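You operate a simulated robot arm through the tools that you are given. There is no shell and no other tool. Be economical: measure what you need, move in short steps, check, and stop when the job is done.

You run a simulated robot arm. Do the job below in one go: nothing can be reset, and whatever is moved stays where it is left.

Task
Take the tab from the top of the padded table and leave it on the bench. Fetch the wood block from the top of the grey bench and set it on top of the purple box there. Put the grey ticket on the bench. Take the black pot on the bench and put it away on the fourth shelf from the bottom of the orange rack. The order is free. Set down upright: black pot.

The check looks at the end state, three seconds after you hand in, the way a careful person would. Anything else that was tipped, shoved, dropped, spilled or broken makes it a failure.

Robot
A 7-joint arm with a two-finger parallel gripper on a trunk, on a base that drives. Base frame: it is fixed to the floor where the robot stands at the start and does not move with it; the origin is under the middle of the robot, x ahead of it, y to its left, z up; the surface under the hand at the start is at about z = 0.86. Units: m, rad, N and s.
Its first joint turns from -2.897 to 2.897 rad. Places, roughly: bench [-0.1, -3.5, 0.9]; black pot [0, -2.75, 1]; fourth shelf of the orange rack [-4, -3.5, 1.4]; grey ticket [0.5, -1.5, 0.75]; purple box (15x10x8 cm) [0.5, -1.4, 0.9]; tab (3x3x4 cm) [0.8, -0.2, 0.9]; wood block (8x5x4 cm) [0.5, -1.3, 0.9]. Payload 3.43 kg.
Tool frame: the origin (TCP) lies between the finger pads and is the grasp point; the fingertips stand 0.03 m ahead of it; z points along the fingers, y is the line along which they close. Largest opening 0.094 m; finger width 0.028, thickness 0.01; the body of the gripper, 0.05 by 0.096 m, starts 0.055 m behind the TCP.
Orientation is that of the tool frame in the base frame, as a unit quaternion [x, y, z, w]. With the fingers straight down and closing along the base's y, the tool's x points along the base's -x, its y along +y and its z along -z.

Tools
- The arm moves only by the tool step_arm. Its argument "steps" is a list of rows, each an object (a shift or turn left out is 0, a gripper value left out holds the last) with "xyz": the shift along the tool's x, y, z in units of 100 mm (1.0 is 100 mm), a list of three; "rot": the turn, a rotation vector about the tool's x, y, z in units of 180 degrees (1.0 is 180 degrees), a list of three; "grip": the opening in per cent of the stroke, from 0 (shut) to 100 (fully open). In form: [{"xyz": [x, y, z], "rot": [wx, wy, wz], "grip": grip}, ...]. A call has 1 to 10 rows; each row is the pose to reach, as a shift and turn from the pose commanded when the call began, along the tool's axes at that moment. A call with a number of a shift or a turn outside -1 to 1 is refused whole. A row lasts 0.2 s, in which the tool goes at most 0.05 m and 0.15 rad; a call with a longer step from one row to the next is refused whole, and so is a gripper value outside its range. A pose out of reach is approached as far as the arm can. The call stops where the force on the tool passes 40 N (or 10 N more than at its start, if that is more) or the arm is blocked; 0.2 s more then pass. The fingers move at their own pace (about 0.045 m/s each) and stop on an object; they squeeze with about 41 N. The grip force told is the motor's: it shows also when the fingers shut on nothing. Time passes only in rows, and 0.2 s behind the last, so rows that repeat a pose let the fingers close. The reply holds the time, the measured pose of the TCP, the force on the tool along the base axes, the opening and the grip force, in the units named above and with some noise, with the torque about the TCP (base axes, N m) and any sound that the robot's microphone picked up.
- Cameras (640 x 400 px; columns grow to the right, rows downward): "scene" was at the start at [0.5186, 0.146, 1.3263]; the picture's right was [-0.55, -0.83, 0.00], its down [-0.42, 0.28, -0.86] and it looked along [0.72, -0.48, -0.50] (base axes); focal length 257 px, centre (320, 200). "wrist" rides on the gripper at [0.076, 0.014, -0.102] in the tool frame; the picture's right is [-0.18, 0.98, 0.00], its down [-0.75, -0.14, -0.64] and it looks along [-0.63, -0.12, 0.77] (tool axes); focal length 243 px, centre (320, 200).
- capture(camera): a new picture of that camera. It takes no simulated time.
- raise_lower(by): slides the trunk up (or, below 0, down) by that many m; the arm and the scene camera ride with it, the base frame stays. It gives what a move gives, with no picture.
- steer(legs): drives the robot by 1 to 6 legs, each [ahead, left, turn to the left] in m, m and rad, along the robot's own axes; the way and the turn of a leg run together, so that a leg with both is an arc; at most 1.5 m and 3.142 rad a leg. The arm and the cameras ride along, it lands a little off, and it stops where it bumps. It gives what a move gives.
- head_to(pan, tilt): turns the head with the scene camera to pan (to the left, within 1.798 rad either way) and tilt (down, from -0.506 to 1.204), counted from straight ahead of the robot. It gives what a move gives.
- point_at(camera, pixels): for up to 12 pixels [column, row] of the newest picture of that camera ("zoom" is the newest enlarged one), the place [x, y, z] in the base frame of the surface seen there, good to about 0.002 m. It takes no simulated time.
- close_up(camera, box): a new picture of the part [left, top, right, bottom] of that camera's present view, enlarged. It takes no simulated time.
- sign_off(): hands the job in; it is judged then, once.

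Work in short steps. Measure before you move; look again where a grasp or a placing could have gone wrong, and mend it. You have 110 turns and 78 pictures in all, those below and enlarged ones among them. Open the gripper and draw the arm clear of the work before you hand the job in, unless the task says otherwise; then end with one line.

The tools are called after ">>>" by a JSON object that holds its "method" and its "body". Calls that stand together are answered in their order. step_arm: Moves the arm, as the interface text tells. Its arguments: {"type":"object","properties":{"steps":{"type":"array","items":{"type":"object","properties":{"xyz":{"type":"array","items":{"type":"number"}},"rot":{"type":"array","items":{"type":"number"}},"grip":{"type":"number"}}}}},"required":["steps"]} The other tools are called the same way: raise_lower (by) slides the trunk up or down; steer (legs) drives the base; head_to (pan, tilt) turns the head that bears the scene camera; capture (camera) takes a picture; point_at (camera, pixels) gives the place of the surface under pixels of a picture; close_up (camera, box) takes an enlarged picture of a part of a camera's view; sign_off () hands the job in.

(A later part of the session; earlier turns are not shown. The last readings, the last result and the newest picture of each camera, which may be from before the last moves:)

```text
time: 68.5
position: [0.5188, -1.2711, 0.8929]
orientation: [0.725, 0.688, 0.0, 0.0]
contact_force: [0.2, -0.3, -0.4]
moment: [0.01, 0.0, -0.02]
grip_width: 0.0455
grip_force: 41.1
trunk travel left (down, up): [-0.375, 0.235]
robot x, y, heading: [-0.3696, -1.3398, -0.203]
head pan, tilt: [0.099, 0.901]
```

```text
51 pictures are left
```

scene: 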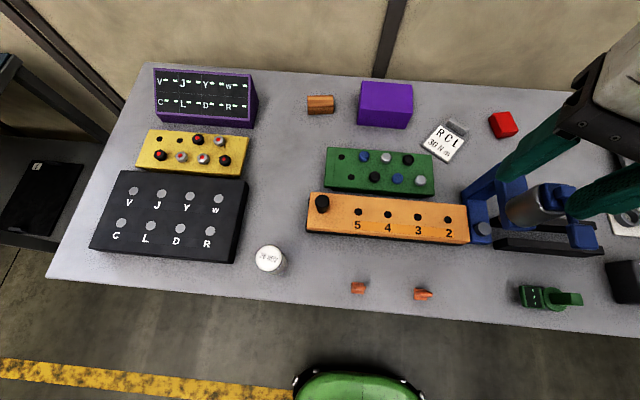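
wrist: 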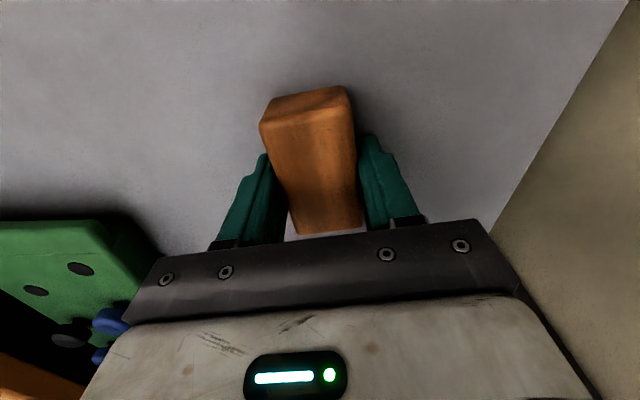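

The block is held (45.5 mm). I lift 0.12 and carry it over the box centre (0.487,-1.432), turning slightly to match the box.

>>> {"method": "step_arm", "body": {"steps": [{"xyz": [0, 0, -0.4]}, {"xyz": [0, 0, -0.8]}, {"xyz": [0, 0, -1.0]}]}}

>>> {"method": "step_arm", "body": {"steps": [{"xyz": [-0.4, -0.06, -0.2]}, {"xyz": [-0.8, -0.12, -0.2]}]}}

>>> {"method": "step_arm", "body": {"steps": [{"xyz": [-0.4, -0.06, 0], "rot": [0, 0, 0.042]}, {"xyz": [-0.82, -0.12, 0], "rot": [0, 0, 0.042]}, {"xyz": [-0.82, -0.12, 0.2], "rot": [0, 0, 0.042]}]}}

>>> {"method": "capture", "body": {"camera": "scene"}}

>>> {"method": "capture", "body": {"camera": "wrist"}}

```text
time: 69.3
position: [0.5188, -1.273, 0.9947]
orientation: [0.725, 0.689, 0.0, 0.0]
contact_force: [0.0, 0.0, -0.9]
moment: [0.02, 0.02, 0.01]
grip_width: 0.0456
grip_force: 41.2
trunk travel left (down, up): [-0.375, 0.235]
robot x, y, heading: [-0.364, -1.3404, -0.207]
head pan, tilt: [0.099, 0.901]
```

```text
time: 69.9
position: [0.5015, -1.3511, 1.0126]
orientation: [0.724, 0.69, -0.001, 0.0]
contact_force: [-0.6, 0.4, -0.8]
moment: [-0.05, -0.03, 0.0]
grip_width: 0.0456
grip_force: 41.2
trunk travel left (down, up): [-0.375, 0.235]
robot x, y, heading: [-0.3658, -1.3407, -0.209]
head pan, tilt: [0.099, 0.901]
```

```text
time: 70.7
position: [0.4848, -1.4343, 0.9929]
orientation: [0.769, 0.64, 0.0, 0.0]
contact_force: [0.2, -0.6, 0.3]
moment: [-0.01, 0.0, -0.02]
grip_width: 0.0457
grip_force: 40.9
trunk travel left (down, up): [-0.375, 0.235]
robot x, y, heading: [-0.3693, -1.3385, -0.201]
head pan, tilt: [0.099, 0.901]
```

```text
50 pictures are left
```

scene: 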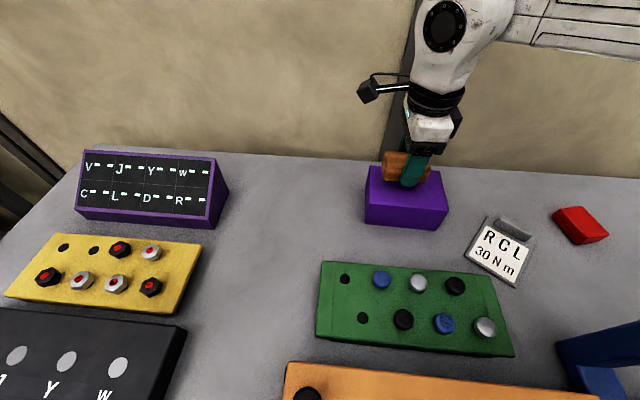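

```text
49 pictures are left
```

wrist: 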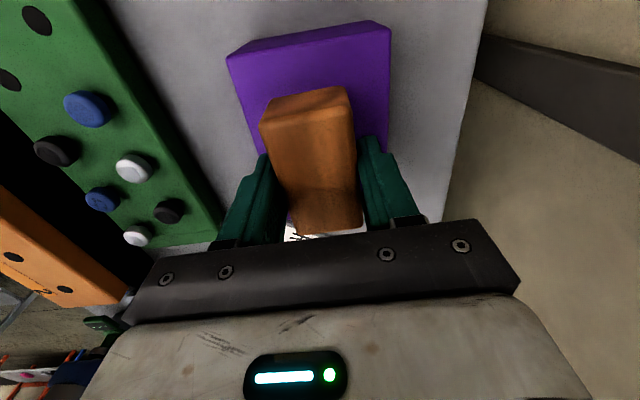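

The block is centred over the box. I lower 29 mm, check force, release, and lift.

>>> {"method": "step_arm", "body": {"steps": [{"xyz": [0, 0, 0.15]}, {"xyz": [0, 0, 0.25]}, {"xyz": [0, 0, 0.29]}, {"xyz": [0, 0, 0.29]}]}}

>>> {"method": "step_arm", "body": {"steps": [{"xyz": [0, 0, 0], "grip": 90}, {"xyz": [0, 0, 0]}, {"xyz": [0, 0, 0]}, {"xyz": [0, 0, 0]}, {"xyz": [0, 0, -0.3]}, {"xyz": [0, 0, -0.7]}, {"xyz": [0, 0, -1.0]}]}}

>>> {"method": "capture", "body": {"camera": "wrist"}}

>>> {"method": "close_up", "body": {"camera": "scene", "box": [320, 120, 560, 300]}}

```text
time: 71.7
position: [0.4861, -1.4337, 0.9646]
orientation: [0.769, 0.639, 0.0, 0.0]
contact_force: [-0.3, 0.3, 0.4]
moment: [0.03, -0.03, 0.0]
grip_width: 0.0456
grip_force: 40.6
trunk travel left (down, up): [-0.375, 0.235]
robot x, y, heading: [-0.3698, -1.3432, -0.209]
head pan, tilt: [0.099, 0.901]
```

```text
time: 73.3
position: [0.4866, -1.4331, 1.0643]
orientation: [0.769, 0.639, -0.001, 0.0]
contact_force: [-0.2, -0.3, -0.5]
moment: [-0.02, -0.01, -0.02]
grip_width: 0.0845
grip_force: 0.1
trunk travel left (down, up): [-0.375, 0.235]
robot x, y, heading: [-0.3721, -1.3402, -0.201]
head pan, tilt: [0.099, 0.901]
```

```text
48 pictures are left
```

wrist: 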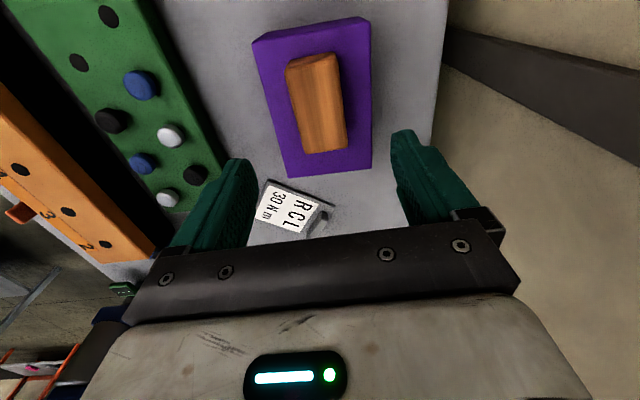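

```text
2.22 times, centred on (440, 210) of scene
```

zoom: 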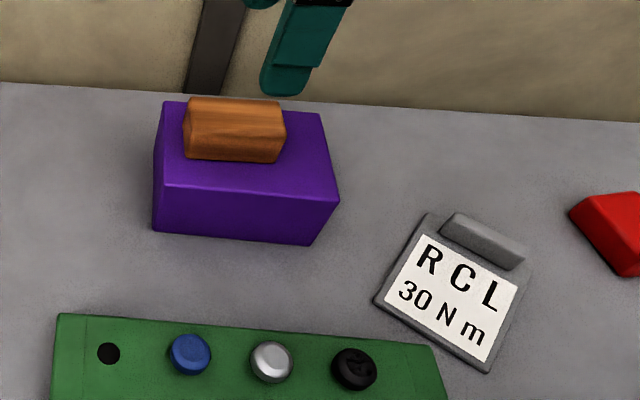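

The block lies well on the box. Now I measure the ticket's bar and plate.

>>> {"method": "point_at", "body": {"camera": "zoom", "pixels": [[455, 218], [518, 256], [485, 238], [445, 233], [508, 266], [475, 252], [428, 218], [377, 300], [488, 368], [525, 290], [440, 290], [470, 228]]}}

>>> {"method": "close_up", "body": {"camera": "wrist", "box": [240, 165, 352, 235]}}

```text
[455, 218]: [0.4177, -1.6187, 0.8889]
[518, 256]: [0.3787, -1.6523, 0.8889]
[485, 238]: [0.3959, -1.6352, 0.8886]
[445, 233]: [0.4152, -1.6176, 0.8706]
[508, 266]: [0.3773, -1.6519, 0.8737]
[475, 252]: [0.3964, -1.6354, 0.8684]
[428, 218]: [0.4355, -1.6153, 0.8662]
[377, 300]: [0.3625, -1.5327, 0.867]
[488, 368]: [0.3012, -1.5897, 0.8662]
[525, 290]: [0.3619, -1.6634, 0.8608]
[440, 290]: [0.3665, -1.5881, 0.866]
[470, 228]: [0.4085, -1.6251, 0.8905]
```

```text
5.71 times, centred on (296, 200) of wrist
```

zoom: 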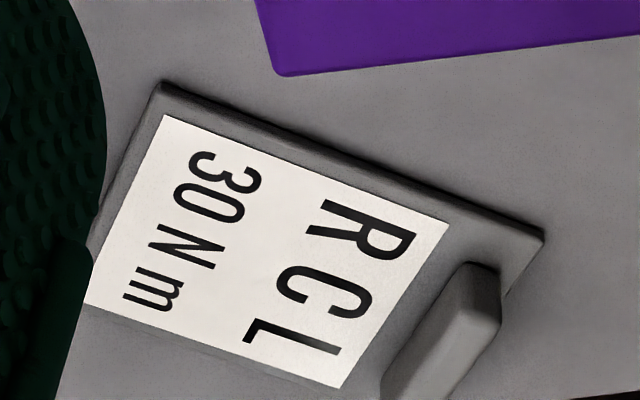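

The bar runs along (-0.76,-0.65), centre ≈(0.401,-1.6385), top z 0.889. I move over it at z≈1.06 and turn +0.215 to grip across its thickness.

>>> {"method": "step_arm", "body": {"steps": [{"xyz": [-0.4, -0.08, -0.2], "grip": 50}, {"xyz": [-0.72, -0.16, -0.2]}]}}

>>> {"method": "step_arm", "body": {"steps": [{"xyz": [-0.4, -0.08, 0]}, {"xyz": [-0.72, -0.16, 0]}]}}

>>> {"method": "step_arm", "body": {"steps": [{"xyz": [-0.4, -0.08, 0], "rot": [0, 0, 0.043]}, {"xyz": [-0.73, -0.15, 0], "rot": [0, 0, 0.086]}, {"xyz": [-0.73, -0.15, 0], "rot": [0, 0, 0.129]}, {"xyz": [-0.73, -0.15, 0], "rot": [0, 0, 0.172]}, {"xyz": [-0.73, -0.15, 0], "rot": [0, 0, 0.215]}]}}

>>> {"method": "capture", "body": {"camera": "wrist"}}

>>> {"method": "capture", "body": {"camera": "scene"}}

```text
time: 73.9
position: [0.4569, -1.4996, 1.0835]
orientation: [0.768, 0.64, 0.0, 0.0]
contact_force: [0.6, -0.5, -0.3]
moment: [0.0, 0.03, -0.02]
grip_width: 0.0468
grip_force: 0.0
trunk travel left (down, up): [-0.375, 0.235]
robot x, y, heading: [-0.3664, -1.3404, -0.202]
head pan, tilt: [0.099, 0.901]
```

```text
time: 74.5
position: [0.4283, -1.5678, 1.084]
orientation: [0.769, 0.64, 0.001, -0.001]
contact_force: [-0.1, 0.3, 0.1]
moment: [0.01, -0.01, -0.02]
grip_width: 0.0469
grip_force: 0.0
trunk travel left (down, up): [-0.375, 0.235]
robot x, y, heading: [-0.3679, -1.3383, -0.202]
head pan, tilt: [0.099, 0.901]
```

```text
time: 75.7
position: [0.3996, -1.6379, 1.0845]
orientation: [0.938, 0.348, 0.0, 0.001]
contact_force: [-0.1, -0.5, 0.2]
moment: [0.04, 0.01, -0.02]
grip_width: 0.047
grip_force: 0.0
trunk travel left (down, up): [-0.375, 0.235]
robot x, y, heading: [-0.3696, -1.3394, -0.206]
head pan, tilt: [0.099, 0.901]
```

```text
45 pictures are left
```

wrist: 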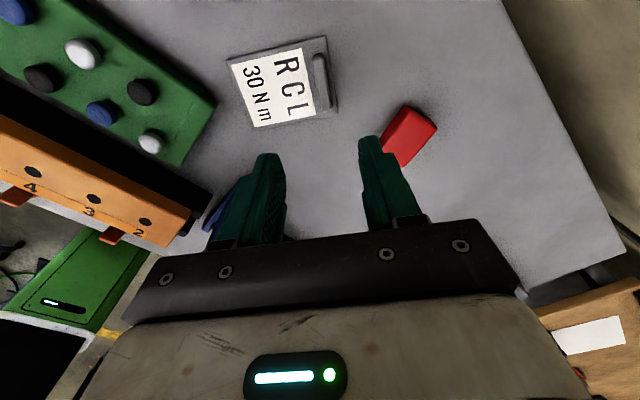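

```text
44 pictures are left
```

scene: 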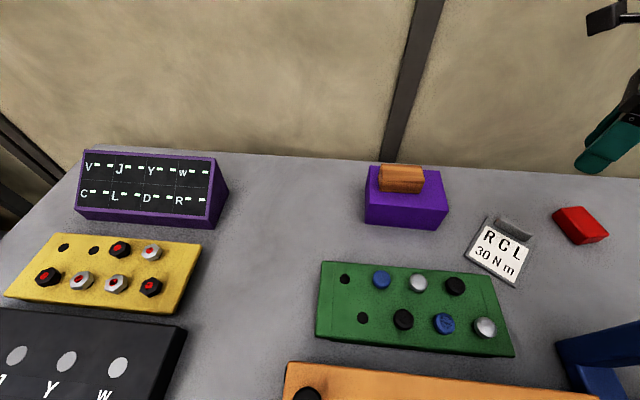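

I measure the bar from the wrist view (bar around (320,80)).

>>> {"method": "close_up", "body": {"camera": "wrist", "box": [270, 30, 366, 130]}}

>>> {"method": "point_at", "body": {"camera": "wrist", "pixels": [[318, 60], [318, 75], [320, 90], [323, 105], [314, 60], [323, 60], [322, 85], [325, 85], [328, 90]]}}

>>> {"method": "head_to", "body": {"pan": -0.35, "tilt": 0.75}}

>>> {"method": "capture", "body": {"camera": "scene"}}

```text
4.00 times, centred on (318, 80) of wrist
```

zoom: 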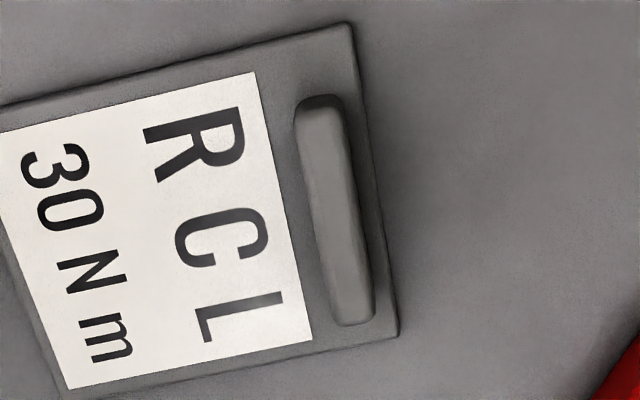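

```text
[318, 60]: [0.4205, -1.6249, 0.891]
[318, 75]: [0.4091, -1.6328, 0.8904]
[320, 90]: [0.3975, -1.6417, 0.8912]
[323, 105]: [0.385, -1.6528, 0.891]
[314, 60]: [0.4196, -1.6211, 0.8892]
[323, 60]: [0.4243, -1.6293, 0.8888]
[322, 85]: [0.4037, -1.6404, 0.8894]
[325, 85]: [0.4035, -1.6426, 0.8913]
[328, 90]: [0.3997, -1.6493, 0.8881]
```

```text
time: 76.6
position: [0.3996, -1.637, 1.0852]
orientation: [0.937, 0.349, 0.0, 0.001]
contact_force: [-0.2, 0.8, -0.4]
moment: [-0.03, 0.03, 0.02]
grip_width: 0.0469
grip_force: 0.1
trunk travel left (down, up): [-0.375, 0.235]
robot x, y, heading: [-0.3659, -1.3415, -0.205]
head pan, tilt: [-0.351, 0.75]
```

```text
42 pictures are left
```

scene: 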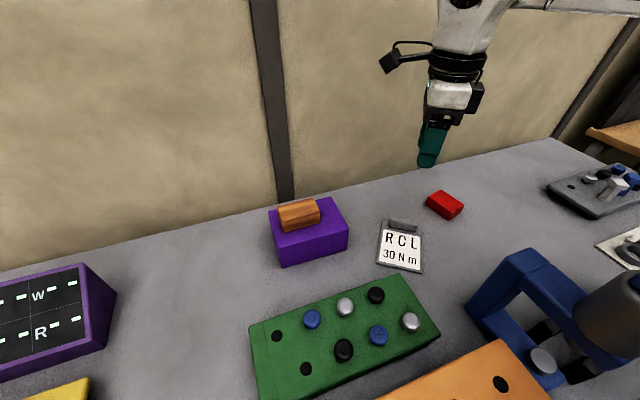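

The bar centre is (0.4035,-1.640). I descend to z≈0.902 and close on it.

>>> {"method": "step_arm", "body": {"steps": [{"xyz": [0.01, 0.045, 0.4], "rot": [0, 0, 0.014]}, {"xyz": [0.01, 0.045, 0.8], "rot": [0, 0, 0.014]}, {"xyz": [0.01, 0.045, 1.0], "rot": [0, 0, 0.014]}]}}

>>> {"method": "step_arm", "body": {"steps": [{"xyz": [0, 0, 0.3]}, {"xyz": [0, 0, 0.6]}, {"xyz": [0, 0, 0.82]}, {"xyz": [0, 0, 0.82]}]}}

>>> {"method": "capture", "body": {"camera": "wrist"}}

```text
time: 77.4
position: [0.4036, -1.6412, 0.9842]
orientation: [0.944, 0.329, 0.0, 0.0]
contact_force: [0.6, 0.6, -0.9]
moment: [0.0, 0.01, 0.03]
grip_width: 0.0472
grip_force: 0.1
trunk travel left (down, up): [-0.375, 0.235]
robot x, y, heading: [-0.37, -1.3421, -0.205]
head pan, tilt: [-0.351, 0.75]
```

```text
time: 78.4
position: [0.4026, -1.6403, 0.9019]
orientation: [0.945, 0.328, 0.001, 0.0]
contact_force: [0.2, 0.3, -0.3]
moment: [-0.04, -0.02, 0.0]
grip_width: 0.0469
grip_force: 0.1
trunk travel left (down, up): [-0.375, 0.235]
robot x, y, heading: [-0.3678, -1.3391, -0.206]
head pan, tilt: [-0.351, 0.75]
```

```text
41 pictures are left
```

wrist: 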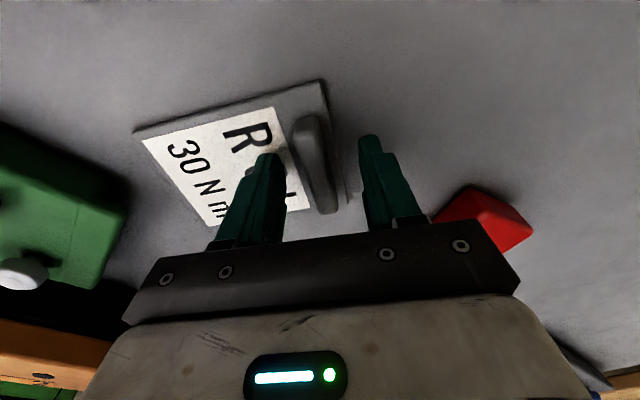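

The bar stands between the fingers; I close and lift a little.

>>> {"method": "step_arm", "body": {"steps": [{"grip": 0}, {"grip": 0}, {"grip": 0}, {"grip": 0}]}}

>>> {"method": "step_arm", "body": {"steps": [{"xyz": [0, 0, -0.2]}, {"xyz": [0, 0, -0.6]}, {"xyz": [0, 0, -1.0]}]}}

>>> {"method": "capture", "body": {"camera": "wrist"}}

>>> {"method": "capture", "body": {"camera": "scene"}}

```text
time: 79.4
position: [0.4036, -1.6387, 0.9022]
orientation: [0.945, 0.327, 0.0, 0.0]
contact_force: [0.7, 0.4, -0.8]
moment: [0.02, 0.0, 0.01]
grip_width: 0.0128
grip_force: 41.2
trunk travel left (down, up): [-0.375, 0.235]
robot x, y, heading: [-0.3701, -1.338, -0.207]
head pan, tilt: [-0.351, 0.75]
```

```text
time: 80.2
position: [0.4046, -1.6387, 1.0024]
orientation: [0.945, 0.328, 0.0, 0.0]
contact_force: [0.5, 0.1, -0.3]
moment: [0.0, -0.02, -0.02]
grip_width: 0.0128
grip_force: 41.0
trunk travel left (down, up): [-0.375, 0.235]
robot x, y, heading: [-0.3715, -1.3446, -0.201]
head pan, tilt: [-0.351, 0.75]
```

```text
40 pictures are left
```

wrist: 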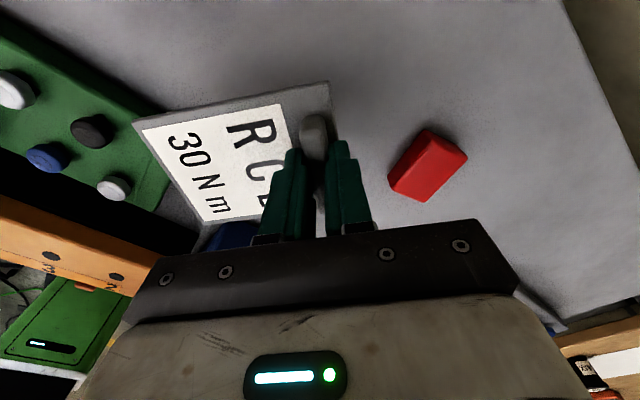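

```text
39 pictures are left
```

scene: 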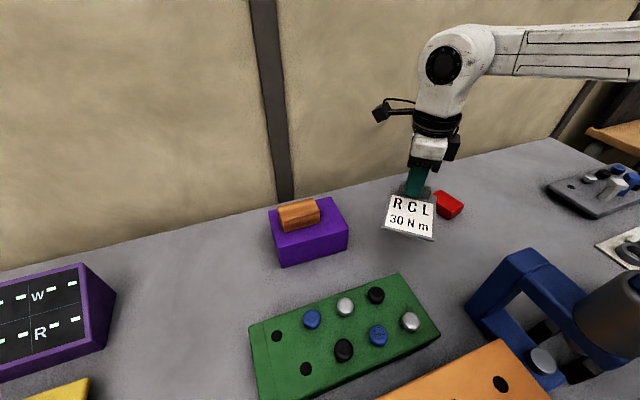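

The ticket is held firmly. I raise the trunk, back off and strafe right to the far part of the wooden bench.

>>> {"method": "raise_lower", "body": {"by": 0.23}}

>>> {"method": "steer", "body": {"legs": [[-0.35, 0, 0], [0, -0.95, 0], [0, -0.95, 0]]}}

>>> {"method": "head_to", "body": {"pan": -0.2, "tilt": 0.8}}

>>> {"method": "capture", "body": {"camera": "scene"}}

```text
time: 82.6
position: [0.4026, -1.6388, 1.232]
orientation: [0.945, 0.328, 0.001, -0.001]
contact_force: [-0.2, 0.6, -0.5]
moment: [0.0, 0.01, -0.01]
grip_width: 0.0127
grip_force: 40.8
trunk travel left (down, up): [-0.605, 0.005]
robot x, y, heading: [-0.37, -1.3358, -0.201]
head pan, tilt: [-0.351, 0.75]
```

```text
time: 94.0
position: [-0.3238, -3.4361, 1.2329]
orientation: [0.945, 0.327, 0.001, 0.0]
contact_force: [0.4, -0.2, -0.4]
moment: [-0.02, 0.0, 0.02]
grip_width: 0.0128
grip_force: 41.3
trunk travel left (down, up): [-0.605, 0.005]
robot x, y, heading: [-1.0954, -3.1345, -0.208]
head pan, tilt: [-0.351, 0.75]
```

```text
time: 94.8
position: [-0.3233, -3.4373, 1.2324]
orientation: [0.945, 0.327, 0.0, 0.0]
contact_force: [-0.6, -0.3, -0.7]
moment: [0.02, 0.02, 0.03]
grip_width: 0.0129
grip_force: 41.4
trunk travel left (down, up): [-0.605, 0.005]
robot x, y, heading: [-1.0949, -3.1348, -0.205]
head pan, tilt: [-0.201, 0.799]
```

```text
38 pictures are left
```

scene: 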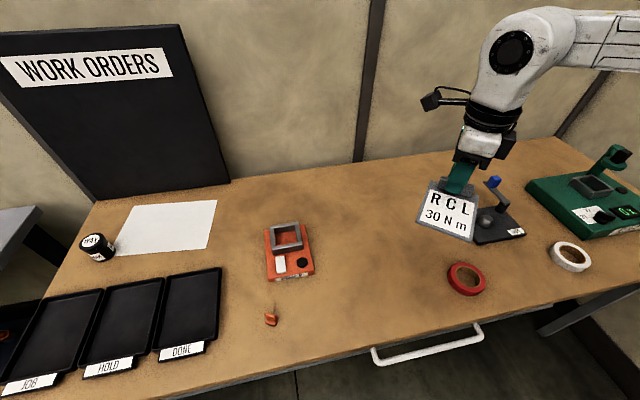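

Free wood lies around (370,260), between the fixture and the black tool. I measure it.

>>> {"method": "point_at", "body": {"camera": "scene", "pixels": [[370, 260], [370, 220], [380, 290], [315, 270], [450, 290], [480, 235], [300, 235], [420, 220], [440, 320]]}}

```text
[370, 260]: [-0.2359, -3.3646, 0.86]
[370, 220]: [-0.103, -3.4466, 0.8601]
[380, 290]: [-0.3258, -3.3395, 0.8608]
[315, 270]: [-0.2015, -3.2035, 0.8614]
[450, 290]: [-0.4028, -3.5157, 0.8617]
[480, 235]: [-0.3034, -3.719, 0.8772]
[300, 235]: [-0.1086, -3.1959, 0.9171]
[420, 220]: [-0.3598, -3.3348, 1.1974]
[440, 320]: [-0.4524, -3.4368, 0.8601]
```

I place the ticket's centre at about (-0.21,-3.40): drive 0.145 ahead, lower the trunk 0.23.

>>> {"method": "steer", "body": {"legs": [[0.145, 0.03, 0]]}}

>>> {"method": "raise_lower", "body": {"by": -0.23}}

>>> {"method": "capture", "body": {"camera": "scene"}}

```text
time: 96.1
position: [-0.1742, -3.4364, 1.2322]
orientation: [0.945, 0.328, 0.0, 0.0]
contact_force: [0.4, -0.1, -1.1]
moment: [0.02, -0.02, 0.01]
grip_width: 0.0128
grip_force: 40.8
trunk travel left (down, up): [-0.605, 0.005]
robot x, y, heading: [-0.9449, -3.1319, -0.202]
head pan, tilt: [-0.201, 0.799]
```

```text
time: 98.5
position: [-0.1743, -3.4365, 1.0015]
orientation: [0.945, 0.327, 0.0, 0.0]
contact_force: [-0.4, -0.9, -0.1]
moment: [-0.02, 0.01, 0.0]
grip_width: 0.0129
grip_force: 40.9
trunk travel left (down, up): [-0.375, 0.235]
robot x, y, heading: [-0.9441, -3.1378, -0.209]
head pan, tilt: [-0.201, 0.799]
```

```text
37 pictures are left
```

scene: 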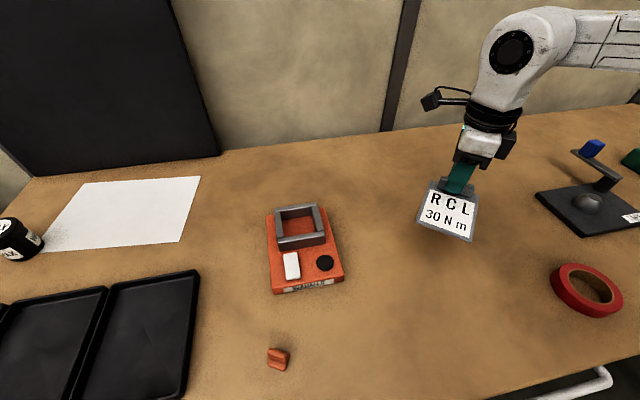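

Clear below. I check the plate's droop, then lower.

>>> {"method": "point_at", "body": {"camera": "scene", "pixels": [[424, 218], [464, 236], [430, 196], [470, 212]]}}

>>> {"method": "step_arm", "body": {"steps": [{"xyz": [0, 0, 0.4]}, {"xyz": [0, 0, 0.7]}, {"xyz": [0, 0, 0.85]}]}}

>>> {"method": "close_up", "body": {"camera": "scene", "box": [360, 140, 560, 290]}}

```text
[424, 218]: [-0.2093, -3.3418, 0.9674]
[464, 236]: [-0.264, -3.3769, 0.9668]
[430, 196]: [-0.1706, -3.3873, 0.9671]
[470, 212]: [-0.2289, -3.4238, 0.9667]
```

```text
time: 99.3
position: [-0.1738, -3.4362, 0.9179]
orientation: [0.945, 0.327, 0.0, 0.001]
contact_force: [-0.3, 0.5, 0.4]
moment: [0.01, 0.0, -0.01]
grip_width: 0.013
grip_force: 41.2
trunk travel left (down, up): [-0.375, 0.235]
robot x, y, heading: [-0.9446, -3.1365, -0.205]
head pan, tilt: [-0.201, 0.799]
```

```text
2.67 times, centred on (460, 215) of scene
```

zoom: 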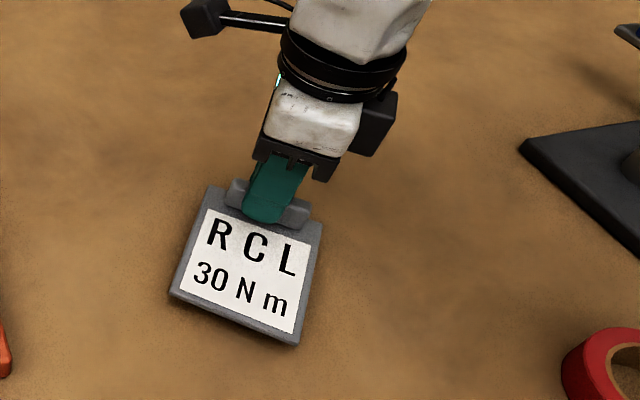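

The plate is level; I lower the last 15.5 mm, release and lift.

>>> {"method": "step_arm", "body": {"steps": [{"xyz": [0, 0, 0.1]}, {"xyz": [0, 0, 0.155]}, {"xyz": [0, 0, 0.155]}]}}

>>> {"method": "step_arm", "body": {"steps": [{"grip": 50}, {"grip": 50}, {"grip": 50}, {"xyz": [0, 0, -0.3]}, {"xyz": [0, 0, -0.7]}, {"xyz": [0, 0, -1.0]}]}}

>>> {"method": "capture", "body": {"camera": "scene"}}

```text
time: 100.1
position: [-0.1741, -3.4356, 0.903]
orientation: [0.945, 0.327, 0.0, 0.0]
contact_force: [-0.4, -0.8, 4.5]
moment: [-0.03, 0.12, 0.02]
grip_width: 0.0128
grip_force: 40.8
trunk travel left (down, up): [-0.375, 0.235]
robot x, y, heading: [-0.9484, -3.1363, -0.206]
head pan, tilt: [-0.201, 0.799]
```

```text
time: 101.5
position: [-0.1751, -3.4357, 1.0007]
orientation: [0.945, 0.328, 0.0, 0.0]
contact_force: [-0.6, 1.0, -0.1]
moment: [-0.02, 0.02, 0.01]
grip_width: 0.0469
grip_force: 0.1
trunk travel left (down, up): [-0.375, 0.235]
robot x, y, heading: [-0.9453, -3.1366, -0.205]
head pan, tilt: [-0.201, 0.799]
```

```text
35 pictures are left
```

scene: 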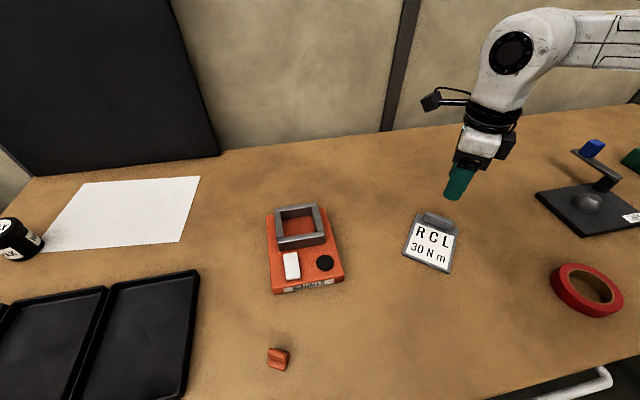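

The ticket lies flat. Before grasping the pot I need to see the orange rack, so I raise, back away, turn right and look.

>>> {"method": "raise_lower", "body": {"by": 0.23}}

>>> {"method": "steer", "body": {"legs": [[-0.5, 0, 0], [0, 0, -1.3]]}}

>>> {"method": "head_to", "body": {"pan": -1.6, "tilt": 0.1}}

>>> {"method": "capture", "body": {"camera": "scene"}}

```text
time: 104.0
position: [-0.1752, -3.4352, 1.2305]
orientation: [0.945, 0.328, 0.0, 0.0]
contact_force: [-0.3, 0.2, 0.7]
moment: [-0.01, -0.01, 0.02]
grip_width: 0.0468
grip_force: 0.0
trunk travel left (down, up): [-0.605, 0.005]
robot x, y, heading: [-0.9455, -3.1353, -0.209]
head pan, tilt: [-0.201, 0.799]
```

```text
time: 110.1
position: [-1.4447, -3.8828, 1.2383]
orientation: [0.96, -0.279, -0.002, 0.007]
contact_force: [0.4, 0.5, -0.8]
moment: [-0.06, 0.01, -0.01]
grip_width: 0.0471
grip_force: 0.0
trunk travel left (down, up): [-0.605, 0.005]
robot x, y, heading: [-1.4203, -3.0587, -1.445]
head pan, tilt: [-0.201, 0.799]
```

```text
time: 111.6
position: [-1.4447, -3.8828, 1.2402]
orientation: [0.96, -0.279, -0.003, 0.009]
contact_force: [0.0, -1.0, 0.1]
moment: [-0.03, -0.03, 0.03]
grip_width: 0.0468
grip_force: 0.1
trunk travel left (down, up): [-0.605, 0.005]
robot x, y, heading: [-1.4197, -3.0595, -1.441]
head pan, tilt: [-1.6, 0.099]
```

```text
34 pictures are left
```

scene: 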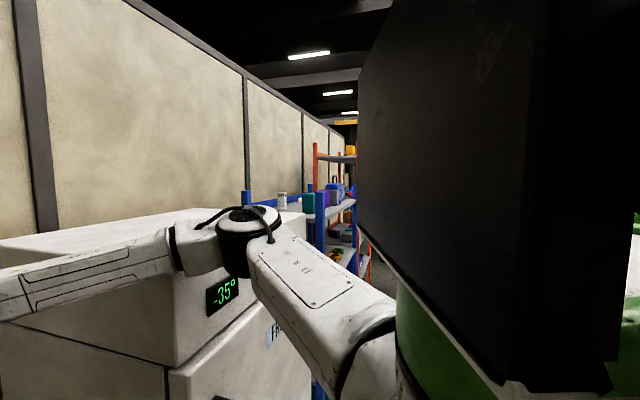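

The turn stopped short (1.24 of 1.3 rad) and the tool is slightly tilted — the arm likely touches the freezer. I turn back left and move away north.

>>> {"method": "steer", "body": {"legs": [[0, 0, 0.25]]}}

>>> {"method": "head_to", "body": {"pan": -0.5, "tilt": 0.4}}

>>> {"method": "capture", "body": {"camera": "scene"}}

```text
time: 112.9
position: [-1.2407, -3.8677, 1.236]
orientation: [0.988, -0.157, -0.001, 0.005]
contact_force: [0.6, -1.0, -0.2]
moment: [-0.01, 0.0, -0.02]
grip_width: 0.047
grip_force: 0.1
trunk travel left (down, up): [-0.605, 0.005]
robot x, y, heading: [-1.4187, -3.0591, -1.19]
head pan, tilt: [-1.6, 0.099]
```

```text
time: 114.2
position: [-1.2394, -3.868, 1.2346]
orientation: [0.988, -0.157, -0.001, 0.005]
contact_force: [0.3, 0.6, -0.6]
moment: [0.0, -0.02, -0.01]
grip_width: 0.0471
grip_force: 0.0
trunk travel left (down, up): [-0.605, 0.005]
robot x, y, heading: [-1.4197, -3.0586, -1.19]
head pan, tilt: [-0.499, 0.4]
```

```text
33 pictures are left
```

scene: 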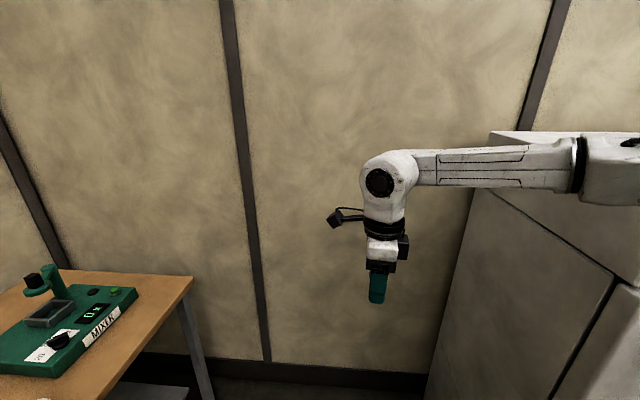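

The freezer is beside the arm. I move away to about (-1.2,-2.4) and turn right in two parts, looking before the second.

>>> {"method": "steer", "body": {"legs": [[-0.53, 0.43, 0], [0, 0, -0.6]]}}

>>> {"method": "head_to", "body": {"pan": -0.9, "tilt": 0.25}}

>>> {"method": "capture", "body": {"camera": "scene"}}

```text
time: 119.6
position: [-1.5292, -3.176, 1.2357]
orientation: [0.896, -0.443, -0.003, 0.005]
contact_force: [-0.1, 0.0, -0.5]
moment: [-0.01, -0.01, 0.03]
grip_width: 0.0471
grip_force: 0.2
trunk travel left (down, up): [-0.605, 0.005]
robot x, y, heading: [-1.2157, -2.4092, -1.794]
head pan, tilt: [-0.499, 0.4]
```

```text
time: 120.5
position: [-1.529, -3.1775, 1.2349]
orientation: [0.897, -0.443, -0.002, 0.005]
contact_force: [-0.7, 0.0, 0.2]
moment: [-0.01, 0.0, -0.01]
grip_width: 0.0471
grip_force: 0.1
trunk travel left (down, up): [-0.605, 0.005]
robot x, y, heading: [-1.2212, -2.4097, -1.79]
head pan, tilt: [-0.901, 0.25]
```

```text
32 pictures are left
```

scene: 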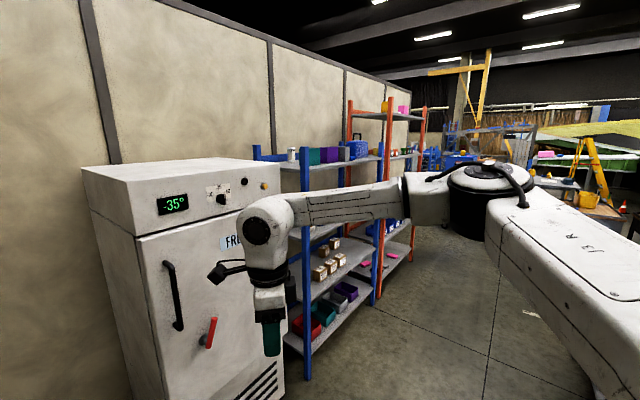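

The orange rack is at (345–430, 90–300). I zoom and measure its shelves.

>>> {"method": "close_up", "body": {"camera": "scene", "box": [330, 80, 450, 200]}}

>>> {"method": "point_at", "body": {"camera": "scene", "pixels": [[384, 115], [410, 118], [400, 155], [412, 152], [385, 175], [407, 180], [400, 250], [425, 110], [352, 105], [413, 200], [385, 290], [590, 200]]}}

```text
3.33 times, centred on (390, 140) of scene
```

zoom: 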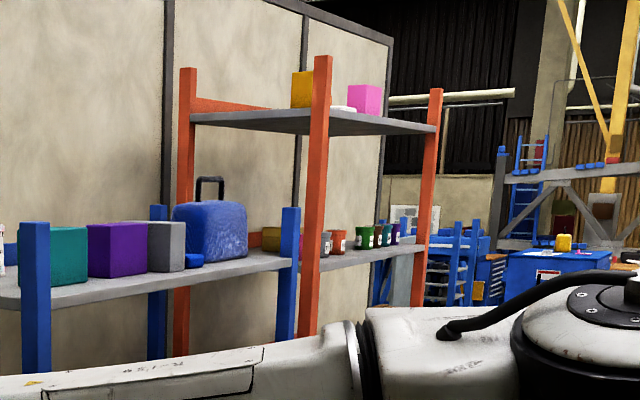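

```text
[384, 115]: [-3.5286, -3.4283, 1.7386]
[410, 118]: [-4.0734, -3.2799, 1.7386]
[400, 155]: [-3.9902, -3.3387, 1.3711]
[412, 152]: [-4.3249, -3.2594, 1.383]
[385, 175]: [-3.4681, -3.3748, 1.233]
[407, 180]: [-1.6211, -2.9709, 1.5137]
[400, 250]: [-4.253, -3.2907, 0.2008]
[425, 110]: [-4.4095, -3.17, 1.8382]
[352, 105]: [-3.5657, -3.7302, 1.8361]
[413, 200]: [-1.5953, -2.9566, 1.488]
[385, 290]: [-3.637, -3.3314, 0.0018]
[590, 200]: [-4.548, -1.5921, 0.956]
```

The fourth shelf (z≈1.3, holding pots) has a shelf 0.4 m above, so I'll grip the pot with a tilted tool, camera on the upper side. I first try turning the wrist a further 50° here in free space.

>>> {"method": "step_arm", "body": {"steps": [{"rot": [0, 0, 0.046], "grip": 90}, {"rot": [0, 0, 0.092]}, {"rot": [0, 0, 0.138]}, {"rot": [0, 0, 0.184]}, {"rot": [0, 0, 0.23]}, {"rot": [0, 0, 0.276]}]}}

```text
time: 121.9
position: [-1.5292, -3.1772, 1.2354]
orientation: [-0.626, 0.78, 0.0, -0.005]
contact_force: [0.0, -0.2, -0.2]
moment: [-0.02, 0.03, -0.02]
grip_width: 0.0847
grip_force: 0.1
trunk travel left (down, up): [-0.605, 0.005]
robot x, y, heading: [-1.2179, -2.4079, -1.795]
head pan, tilt: [-0.901, 0.25]
```

The turn worked. Now I tilt 45° about tool y so the fingers point forward-down.

>>> {"method": "step_arm", "body": {"steps": [{"rot": [0, 0.042, 0]}, {"rot": [0, 0.084, 0]}, {"rot": [0, 0.126, 0]}, {"rot": [0, 0.168, 0]}, {"rot": [0, 0.21, 0]}, {"rot": [0, 0.25, 0]}]}}

>>> {"method": "head_to", "body": {"pan": -0.2, "tilt": 0.4}}

>>> {"method": "capture", "body": {"camera": "scene"}}

```text
time: 123.3
position: [-1.529, -3.1771, 1.2351]
orientation: [-0.579, 0.717, -0.241, -0.303]
contact_force: [0.1, -0.1, 0.1]
moment: [-0.02, 0.01, 0.02]
grip_width: 0.0849
grip_force: 0.0
trunk travel left (down, up): [-0.605, 0.005]
robot x, y, heading: [-1.2149, -2.4083, -1.792]
head pan, tilt: [-0.901, 0.25]
```

```text
time: 124.4
position: [-1.5281, -3.1761, 1.2358]
orientation: [-0.579, 0.718, -0.24, -0.302]
contact_force: [0.5, -0.5, 0.1]
moment: [0.02, -0.01, -0.03]
grip_width: 0.0844
grip_force: 0.0
trunk travel left (down, up): [-0.605, 0.005]
robot x, y, heading: [-1.2163, -2.4045, -1.798]
head pan, tilt: [-0.201, 0.4]
```

```text
30 pictures are left
```

scene: 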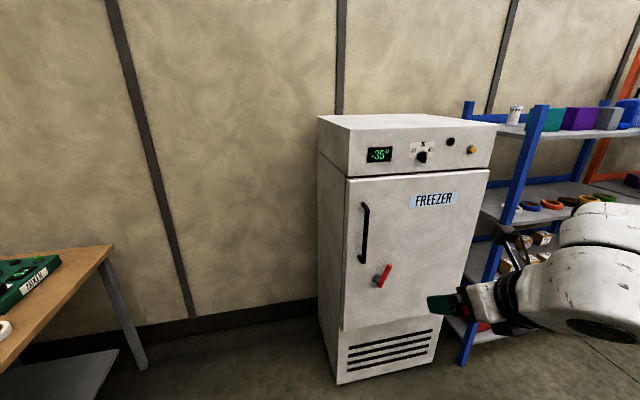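

Tool points forward-down at 45° with the camera on top. I drive to the pot: turn left 1.6, then ahead 0.53 and left 0.16, staying high.

>>> {"method": "steer", "body": {"legs": [[0, 0, 1.59], [0.5, 0.16, 0]]}}

>>> {"method": "head_to", "body": {"pan": 0, "tilt": 0.9}}

>>> {"method": "capture", "body": {"camera": "scene"}}

>>> {"method": "capture", "body": {"camera": "wrist"}}

```text
time: 131.3
position: [0.0831, -2.6569, 1.2364]
orientation: [0.918, -0.091, 0.384, 0.041]
contact_force: [1.1, 0.1, -0.1]
moment: [0.0, 0.01, 0.01]
grip_width: 0.0848
grip_force: 0.0
trunk travel left (down, up): [-0.605, 0.005]
robot x, y, heading: [-0.6938, -2.3556, -0.209]
head pan, tilt: [-0.201, 0.4]
```

```text
time: 132.2
position: [0.0836, -2.6562, 1.2356]
orientation: [0.918, -0.089, 0.384, 0.04]
contact_force: [0.3, -1.3, 0.1]
moment: [0.01, -0.03, 0.02]
grip_width: 0.0847
grip_force: 0.0
trunk travel left (down, up): [-0.605, 0.005]
robot x, y, heading: [-0.6896, -2.3554, -0.208]
head pan, tilt: [0.0, 0.901]
```

```text
29 pictures are left
```

scene: 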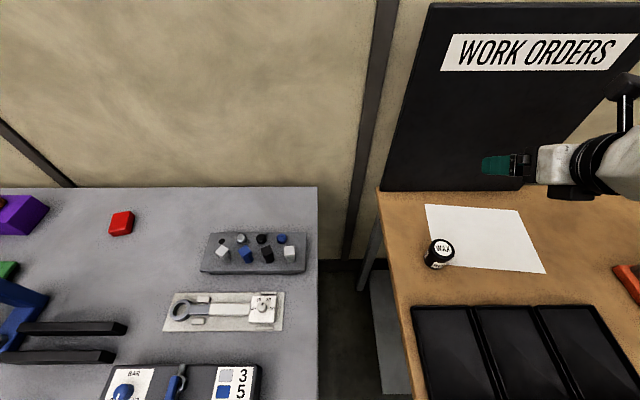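

```text
28 pictures are left
```

wrist: 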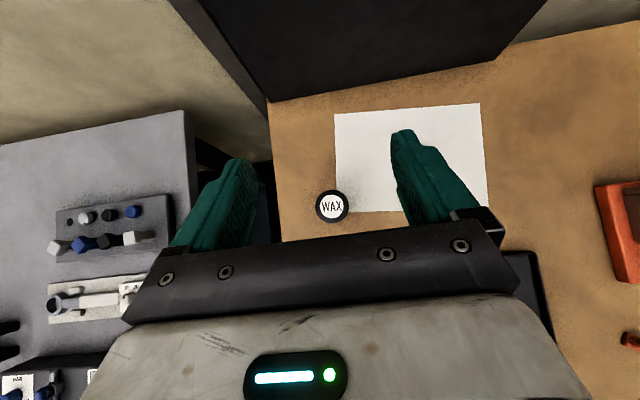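

I measure the pot's lid from the wrist (332,206) and scene (438,253) views.

>>> {"method": "point_at", "body": {"camera": "wrist", "pixels": [[332, 206], [318, 206], [346, 206], [332, 192], [332, 219]]}}

>>> {"method": "close_up", "body": {"camera": "scene", "box": [390, 210, 486, 290]}}

>>> {"method": "point_at", "body": {"camera": "scene", "pixels": [[441, 245], [438, 258], [438, 264], [425, 248], [454, 252]]}}

```text
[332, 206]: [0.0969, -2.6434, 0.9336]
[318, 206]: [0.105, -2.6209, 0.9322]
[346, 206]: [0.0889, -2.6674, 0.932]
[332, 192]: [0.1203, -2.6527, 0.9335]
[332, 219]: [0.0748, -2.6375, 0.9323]
```

```text
5.00 times, centred on (438, 250) of scene
```

zoom: 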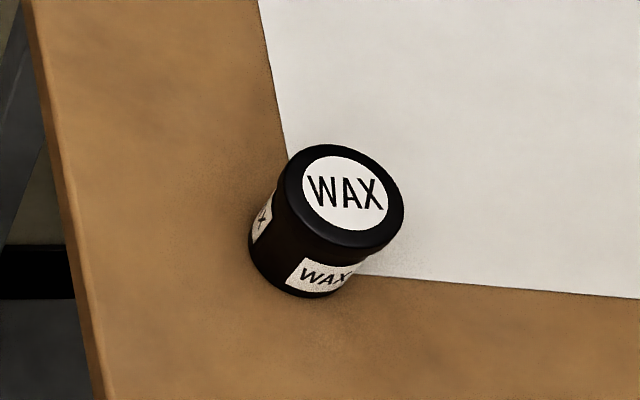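

```text
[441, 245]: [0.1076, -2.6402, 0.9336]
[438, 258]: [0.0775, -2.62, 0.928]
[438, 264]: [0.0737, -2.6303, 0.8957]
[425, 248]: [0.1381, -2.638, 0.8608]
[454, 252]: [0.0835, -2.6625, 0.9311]
```

Lid centre is (0.0973,-2.644), Ø50 mm, top z 0.933. I correct laterally and lower the trunk 0.23, then check.

>>> {"method": "step_arm", "body": {"steps": [{"xyz": [0.078, -0.148, 0.078]}]}}

>>> {"method": "raise_lower", "body": {"by": -0.23}}

>>> {"method": "capture", "body": {"camera": "wrist"}}

>>> {"method": "capture", "body": {"camera": "scene"}}

```text
time: 132.6
position: [0.098, -2.643, 1.2358]
orientation: [0.918, -0.09, 0.384, 0.041]
contact_force: [0.3, -1.0, 0.4]
moment: [0.01, -0.02, 0.03]
grip_width: 0.0846
grip_force: 0.1
trunk travel left (down, up): [-0.605, 0.005]
robot x, y, heading: [-0.6885, -2.3528, -0.208]
head pan, tilt: [0.0, 0.901]
```

```text
time: 135.1
position: [0.0971, -2.6419, 1.0061]
orientation: [0.918, -0.09, 0.384, 0.041]
contact_force: [-1.1, 0.7, -0.5]
moment: [-0.01, 0.01, 0.0]
grip_width: 0.0844
grip_force: 0.1
trunk travel left (down, up): [-0.375, 0.235]
robot x, y, heading: [-0.6898, -2.3547, -0.205]
head pan, tilt: [0.0, 0.901]
```

```text
26 pictures are left
```

wrist: 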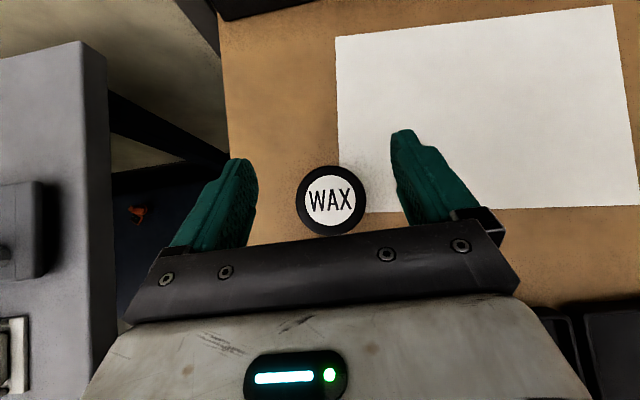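

```text
25 pictures are left
```

scene: 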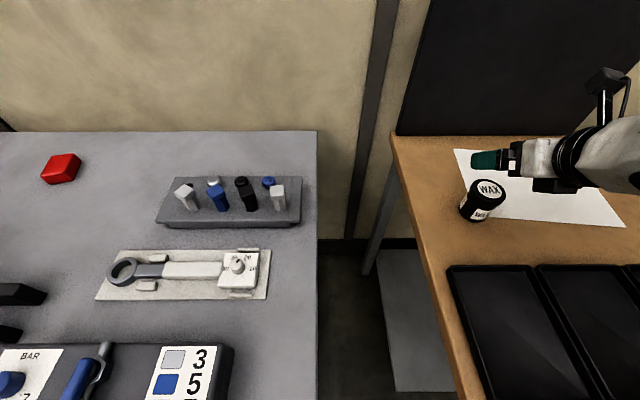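

Alignment is good: the lid sits between the fingers. I descend 92 mm vertically and close.

>>> {"method": "step_arm", "body": {"steps": [{"xyz": [-0.25, 0, 0.25]}, {"xyz": [-0.5, 0, 0.5]}, {"xyz": [-0.65, 0, 0.65]}, {"xyz": [-0.65, 0, 0.65]}]}}

>>> {"method": "step_arm", "body": {"steps": [{"grip": 0}, {"grip": 0}, {"grip": 0}, {"grip": 0}]}}

>>> {"method": "capture", "body": {"camera": "wrist"}}

```text
time: 136.1
position: [0.0981, -2.6435, 0.9135]
orientation: [0.918, -0.09, 0.383, 0.041]
contact_force: [0.2, -0.5, -0.1]
moment: [0.0, 0.0, -0.01]
grip_width: 0.0845
grip_force: 0.0
trunk travel left (down, up): [-0.375, 0.235]
robot x, y, heading: [-0.6893, -2.356, -0.209]
head pan, tilt: [0.0, 0.901]
```

```text
time: 137.1
position: [0.0995, -2.6449, 0.9142]
orientation: [0.918, -0.091, 0.383, 0.041]
contact_force: [0.3, -0.1, 0.5]
moment: [0.01, 0.01, 0.0]
grip_width: 0.063
grip_force: 41.3
trunk travel left (down, up): [-0.375, 0.235]
robot x, y, heading: [-0.6902, -2.3582, -0.212]
head pan, tilt: [0.0, 0.901]
```

```text
24 pictures are left
```

wrist: 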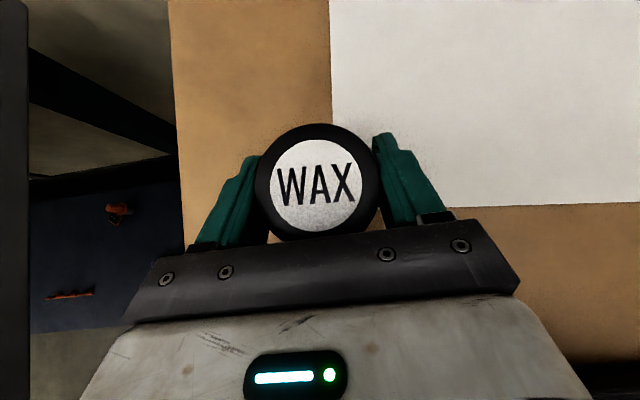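

Held at 63 mm. I lift with the arm a little, then the trunk, and check the pot stays upright.

>>> {"method": "step_arm", "body": {"steps": [{"xyz": [0.2, 0, -0.2]}, {"xyz": [0.5, 0, -0.5]}]}}

>>> {"method": "raise_lower", "body": {"by": 0.23}}

>>> {"method": "close_up", "body": {"camera": "scene", "box": [400, 60, 640, 240]}}

```text
time: 137.7
position: [0.0977, -2.6439, 0.9848]
orientation: [0.918, -0.091, 0.384, 0.042]
contact_force: [0.3, -0.3, -1.2]
moment: [-0.01, 0.01, 0.0]
grip_width: 0.0634
grip_force: 40.7
trunk travel left (down, up): [-0.375, 0.235]
robot x, y, heading: [-0.6875, -2.359, -0.211]
head pan, tilt: [0.0, 0.901]
```

```text
time: 140.1
position: [0.0981, -2.6431, 1.2132]
orientation: [0.918, -0.09, 0.384, 0.041]
contact_force: [0.7, -0.1, -1.3]
moment: [0.0, 0.02, 0.0]
grip_width: 0.0629
grip_force: 40.8
trunk travel left (down, up): [-0.605, 0.005]
robot x, y, heading: [-0.6905, -2.3581, -0.205]
head pan, tilt: [0.0, 0.901]
```

```text
2.22 times, centred on (520, 150) of scene
```

zoom: 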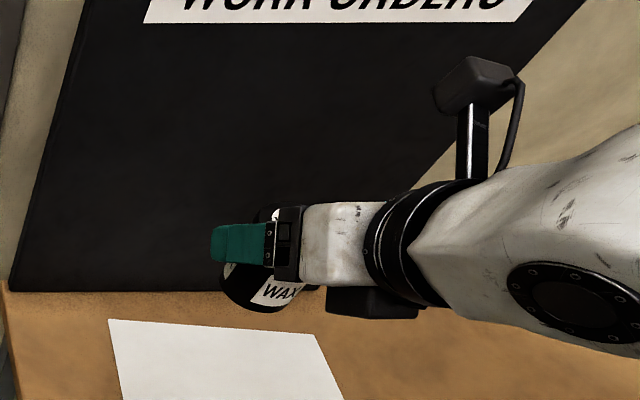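

The pot is held upright. I raise the arm further by ~0.14, back away and turn right toward the rack row, then look for obstacles along the path.

>>> {"method": "step_arm", "body": {"steps": [{"xyz": [0.3, 0, -0.3]}, {"xyz": [0.6, 0, -0.6]}, {"xyz": [0.9, 0, -0.9]}]}}

>>> {"method": "steer", "body": {"legs": [[-0.55, 0, 0], [0, 0, -1.58]]}}

>>> {"method": "head_to", "body": {"pan": -1.35, "tilt": 0.35}}

>>> {"method": "capture", "body": {"camera": "scene"}}

```text
time: 140.9
position: [0.0977, -2.6423, 1.3405]
orientation: [0.918, -0.09, 0.384, 0.041]
contact_force: [-1.0, -0.1, -1.5]
moment: [-0.01, 0.03, -0.01]
grip_width: 0.0631
grip_force: 40.6
trunk travel left (down, up): [-0.605, 0.005]
robot x, y, heading: [-0.6873, -2.3595, -0.207]
head pan, tilt: [0.0, 0.901]
```

```text
time: 147.9
position: [-1.5173, -3.0298, 1.341]
orientation: [-0.586, 0.713, -0.242, -0.3]
contact_force: [0.7, 0.7, -1.5]
moment: [-0.01, -0.03, -0.01]
grip_width: 0.0627
grip_force: 40.5
trunk travel left (down, up): [-0.605, 0.005]
robot x, y, heading: [-1.225, -2.2426, -1.775]
head pan, tilt: [0.0, 0.901]
```

```text
time: 149.4
position: [-1.5161, -3.0303, 1.3411]
orientation: [-0.585, 0.713, -0.243, -0.301]
contact_force: [-0.1, -0.1, -1.1]
moment: [0.01, 0.02, -0.02]
grip_width: 0.0631
grip_force: 40.9
trunk travel left (down, up): [-0.605, 0.005]
robot x, y, heading: [-1.2315, -2.2419, -1.774]
head pan, tilt: [-1.349, 0.351]
```

```text
22 pictures are left
```

scene: 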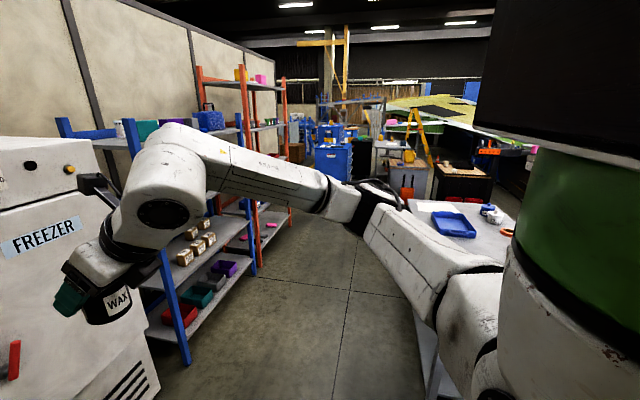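

A corridor runs between the blue rack and a table at right (470,235). I measure both edges.

>>> {"method": "point_at", "body": {"camera": "scene", "pixels": [[412, 205], [440, 225], [425, 330], [430, 350], [180, 340], [255, 250], [292, 200], [330, 300], [300, 230], [400, 195], [340, 160], [85, 165]]}}

>>> {"method": "close_up", "body": {"camera": "scene", "box": [180, 50, 320, 250]}}

```text
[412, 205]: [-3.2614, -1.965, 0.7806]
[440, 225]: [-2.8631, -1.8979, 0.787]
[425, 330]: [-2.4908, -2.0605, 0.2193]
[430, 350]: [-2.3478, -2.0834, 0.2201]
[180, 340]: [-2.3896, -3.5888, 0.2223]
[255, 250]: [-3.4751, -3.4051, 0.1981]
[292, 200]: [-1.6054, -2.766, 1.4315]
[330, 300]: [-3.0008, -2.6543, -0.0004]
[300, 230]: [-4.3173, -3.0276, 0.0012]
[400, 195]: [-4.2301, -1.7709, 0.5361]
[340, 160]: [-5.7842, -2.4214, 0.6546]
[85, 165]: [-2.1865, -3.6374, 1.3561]
```

```text
2.00 times, centred on (250, 150) of scene
```

zoom: 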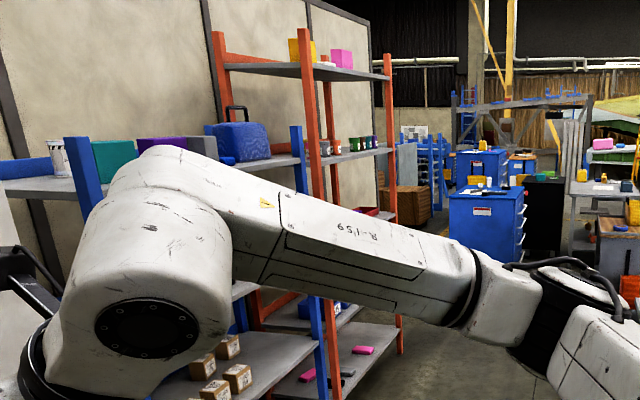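

I check the freezer's front, then retract the hand ~0.28 m so the strafe along the corridor is safe.

>>> {"method": "point_at", "body": {"camera": "scene", "pixels": [[40, 240], [110, 350], [20, 170], [150, 385], [3, 380]]}}

>>> {"method": "step_arm", "body": {"steps": [{"xyz": [-0.3, 0, -0.3]}, {"xyz": [-0.6, 0, -0.6]}, {"xyz": [-0.95, 0, -0.95]}]}}

>>> {"method": "step_arm", "body": {"steps": [{"xyz": [-0.3, 0, -0.3]}, {"xyz": [-0.6, 0, -0.6]}, {"xyz": [-0.95, 0, -0.95]}]}}

```text
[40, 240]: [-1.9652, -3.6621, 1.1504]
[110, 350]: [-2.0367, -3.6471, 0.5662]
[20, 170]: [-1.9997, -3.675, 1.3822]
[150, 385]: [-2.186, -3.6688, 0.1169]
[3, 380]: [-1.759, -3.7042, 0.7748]
```

```text
time: 150.2
position: [-1.4896, -2.8984, 1.3393]
orientation: [-0.586, 0.713, -0.243, -0.3]
contact_force: [1.0, 0.4, -1.9]
moment: [0.02, 0.01, 0.0]
grip_width: 0.063
grip_force: 40.7
trunk travel left (down, up): [-0.605, 0.005]
robot x, y, heading: [-1.2302, -2.2418, -1.776]
head pan, tilt: [-1.349, 0.351]
```

```text
time: 151.0
position: [-1.5006, -2.781, 1.3586]
orientation: [-0.587, 0.711, -0.244, -0.3]
contact_force: [-0.8, 2.8, -1.2]
moment: [-0.14, -0.09, 0.09]
grip_width: 0.0626
grip_force: 41.4
out of reach, approached as far as the arm can: row 2, 3
trunk travel left (down, up): [-0.605, 0.005]
robot x, y, heading: [-1.2298, -2.2452, -1.775]
head pan, tilt: [-1.349, 0.351]
```

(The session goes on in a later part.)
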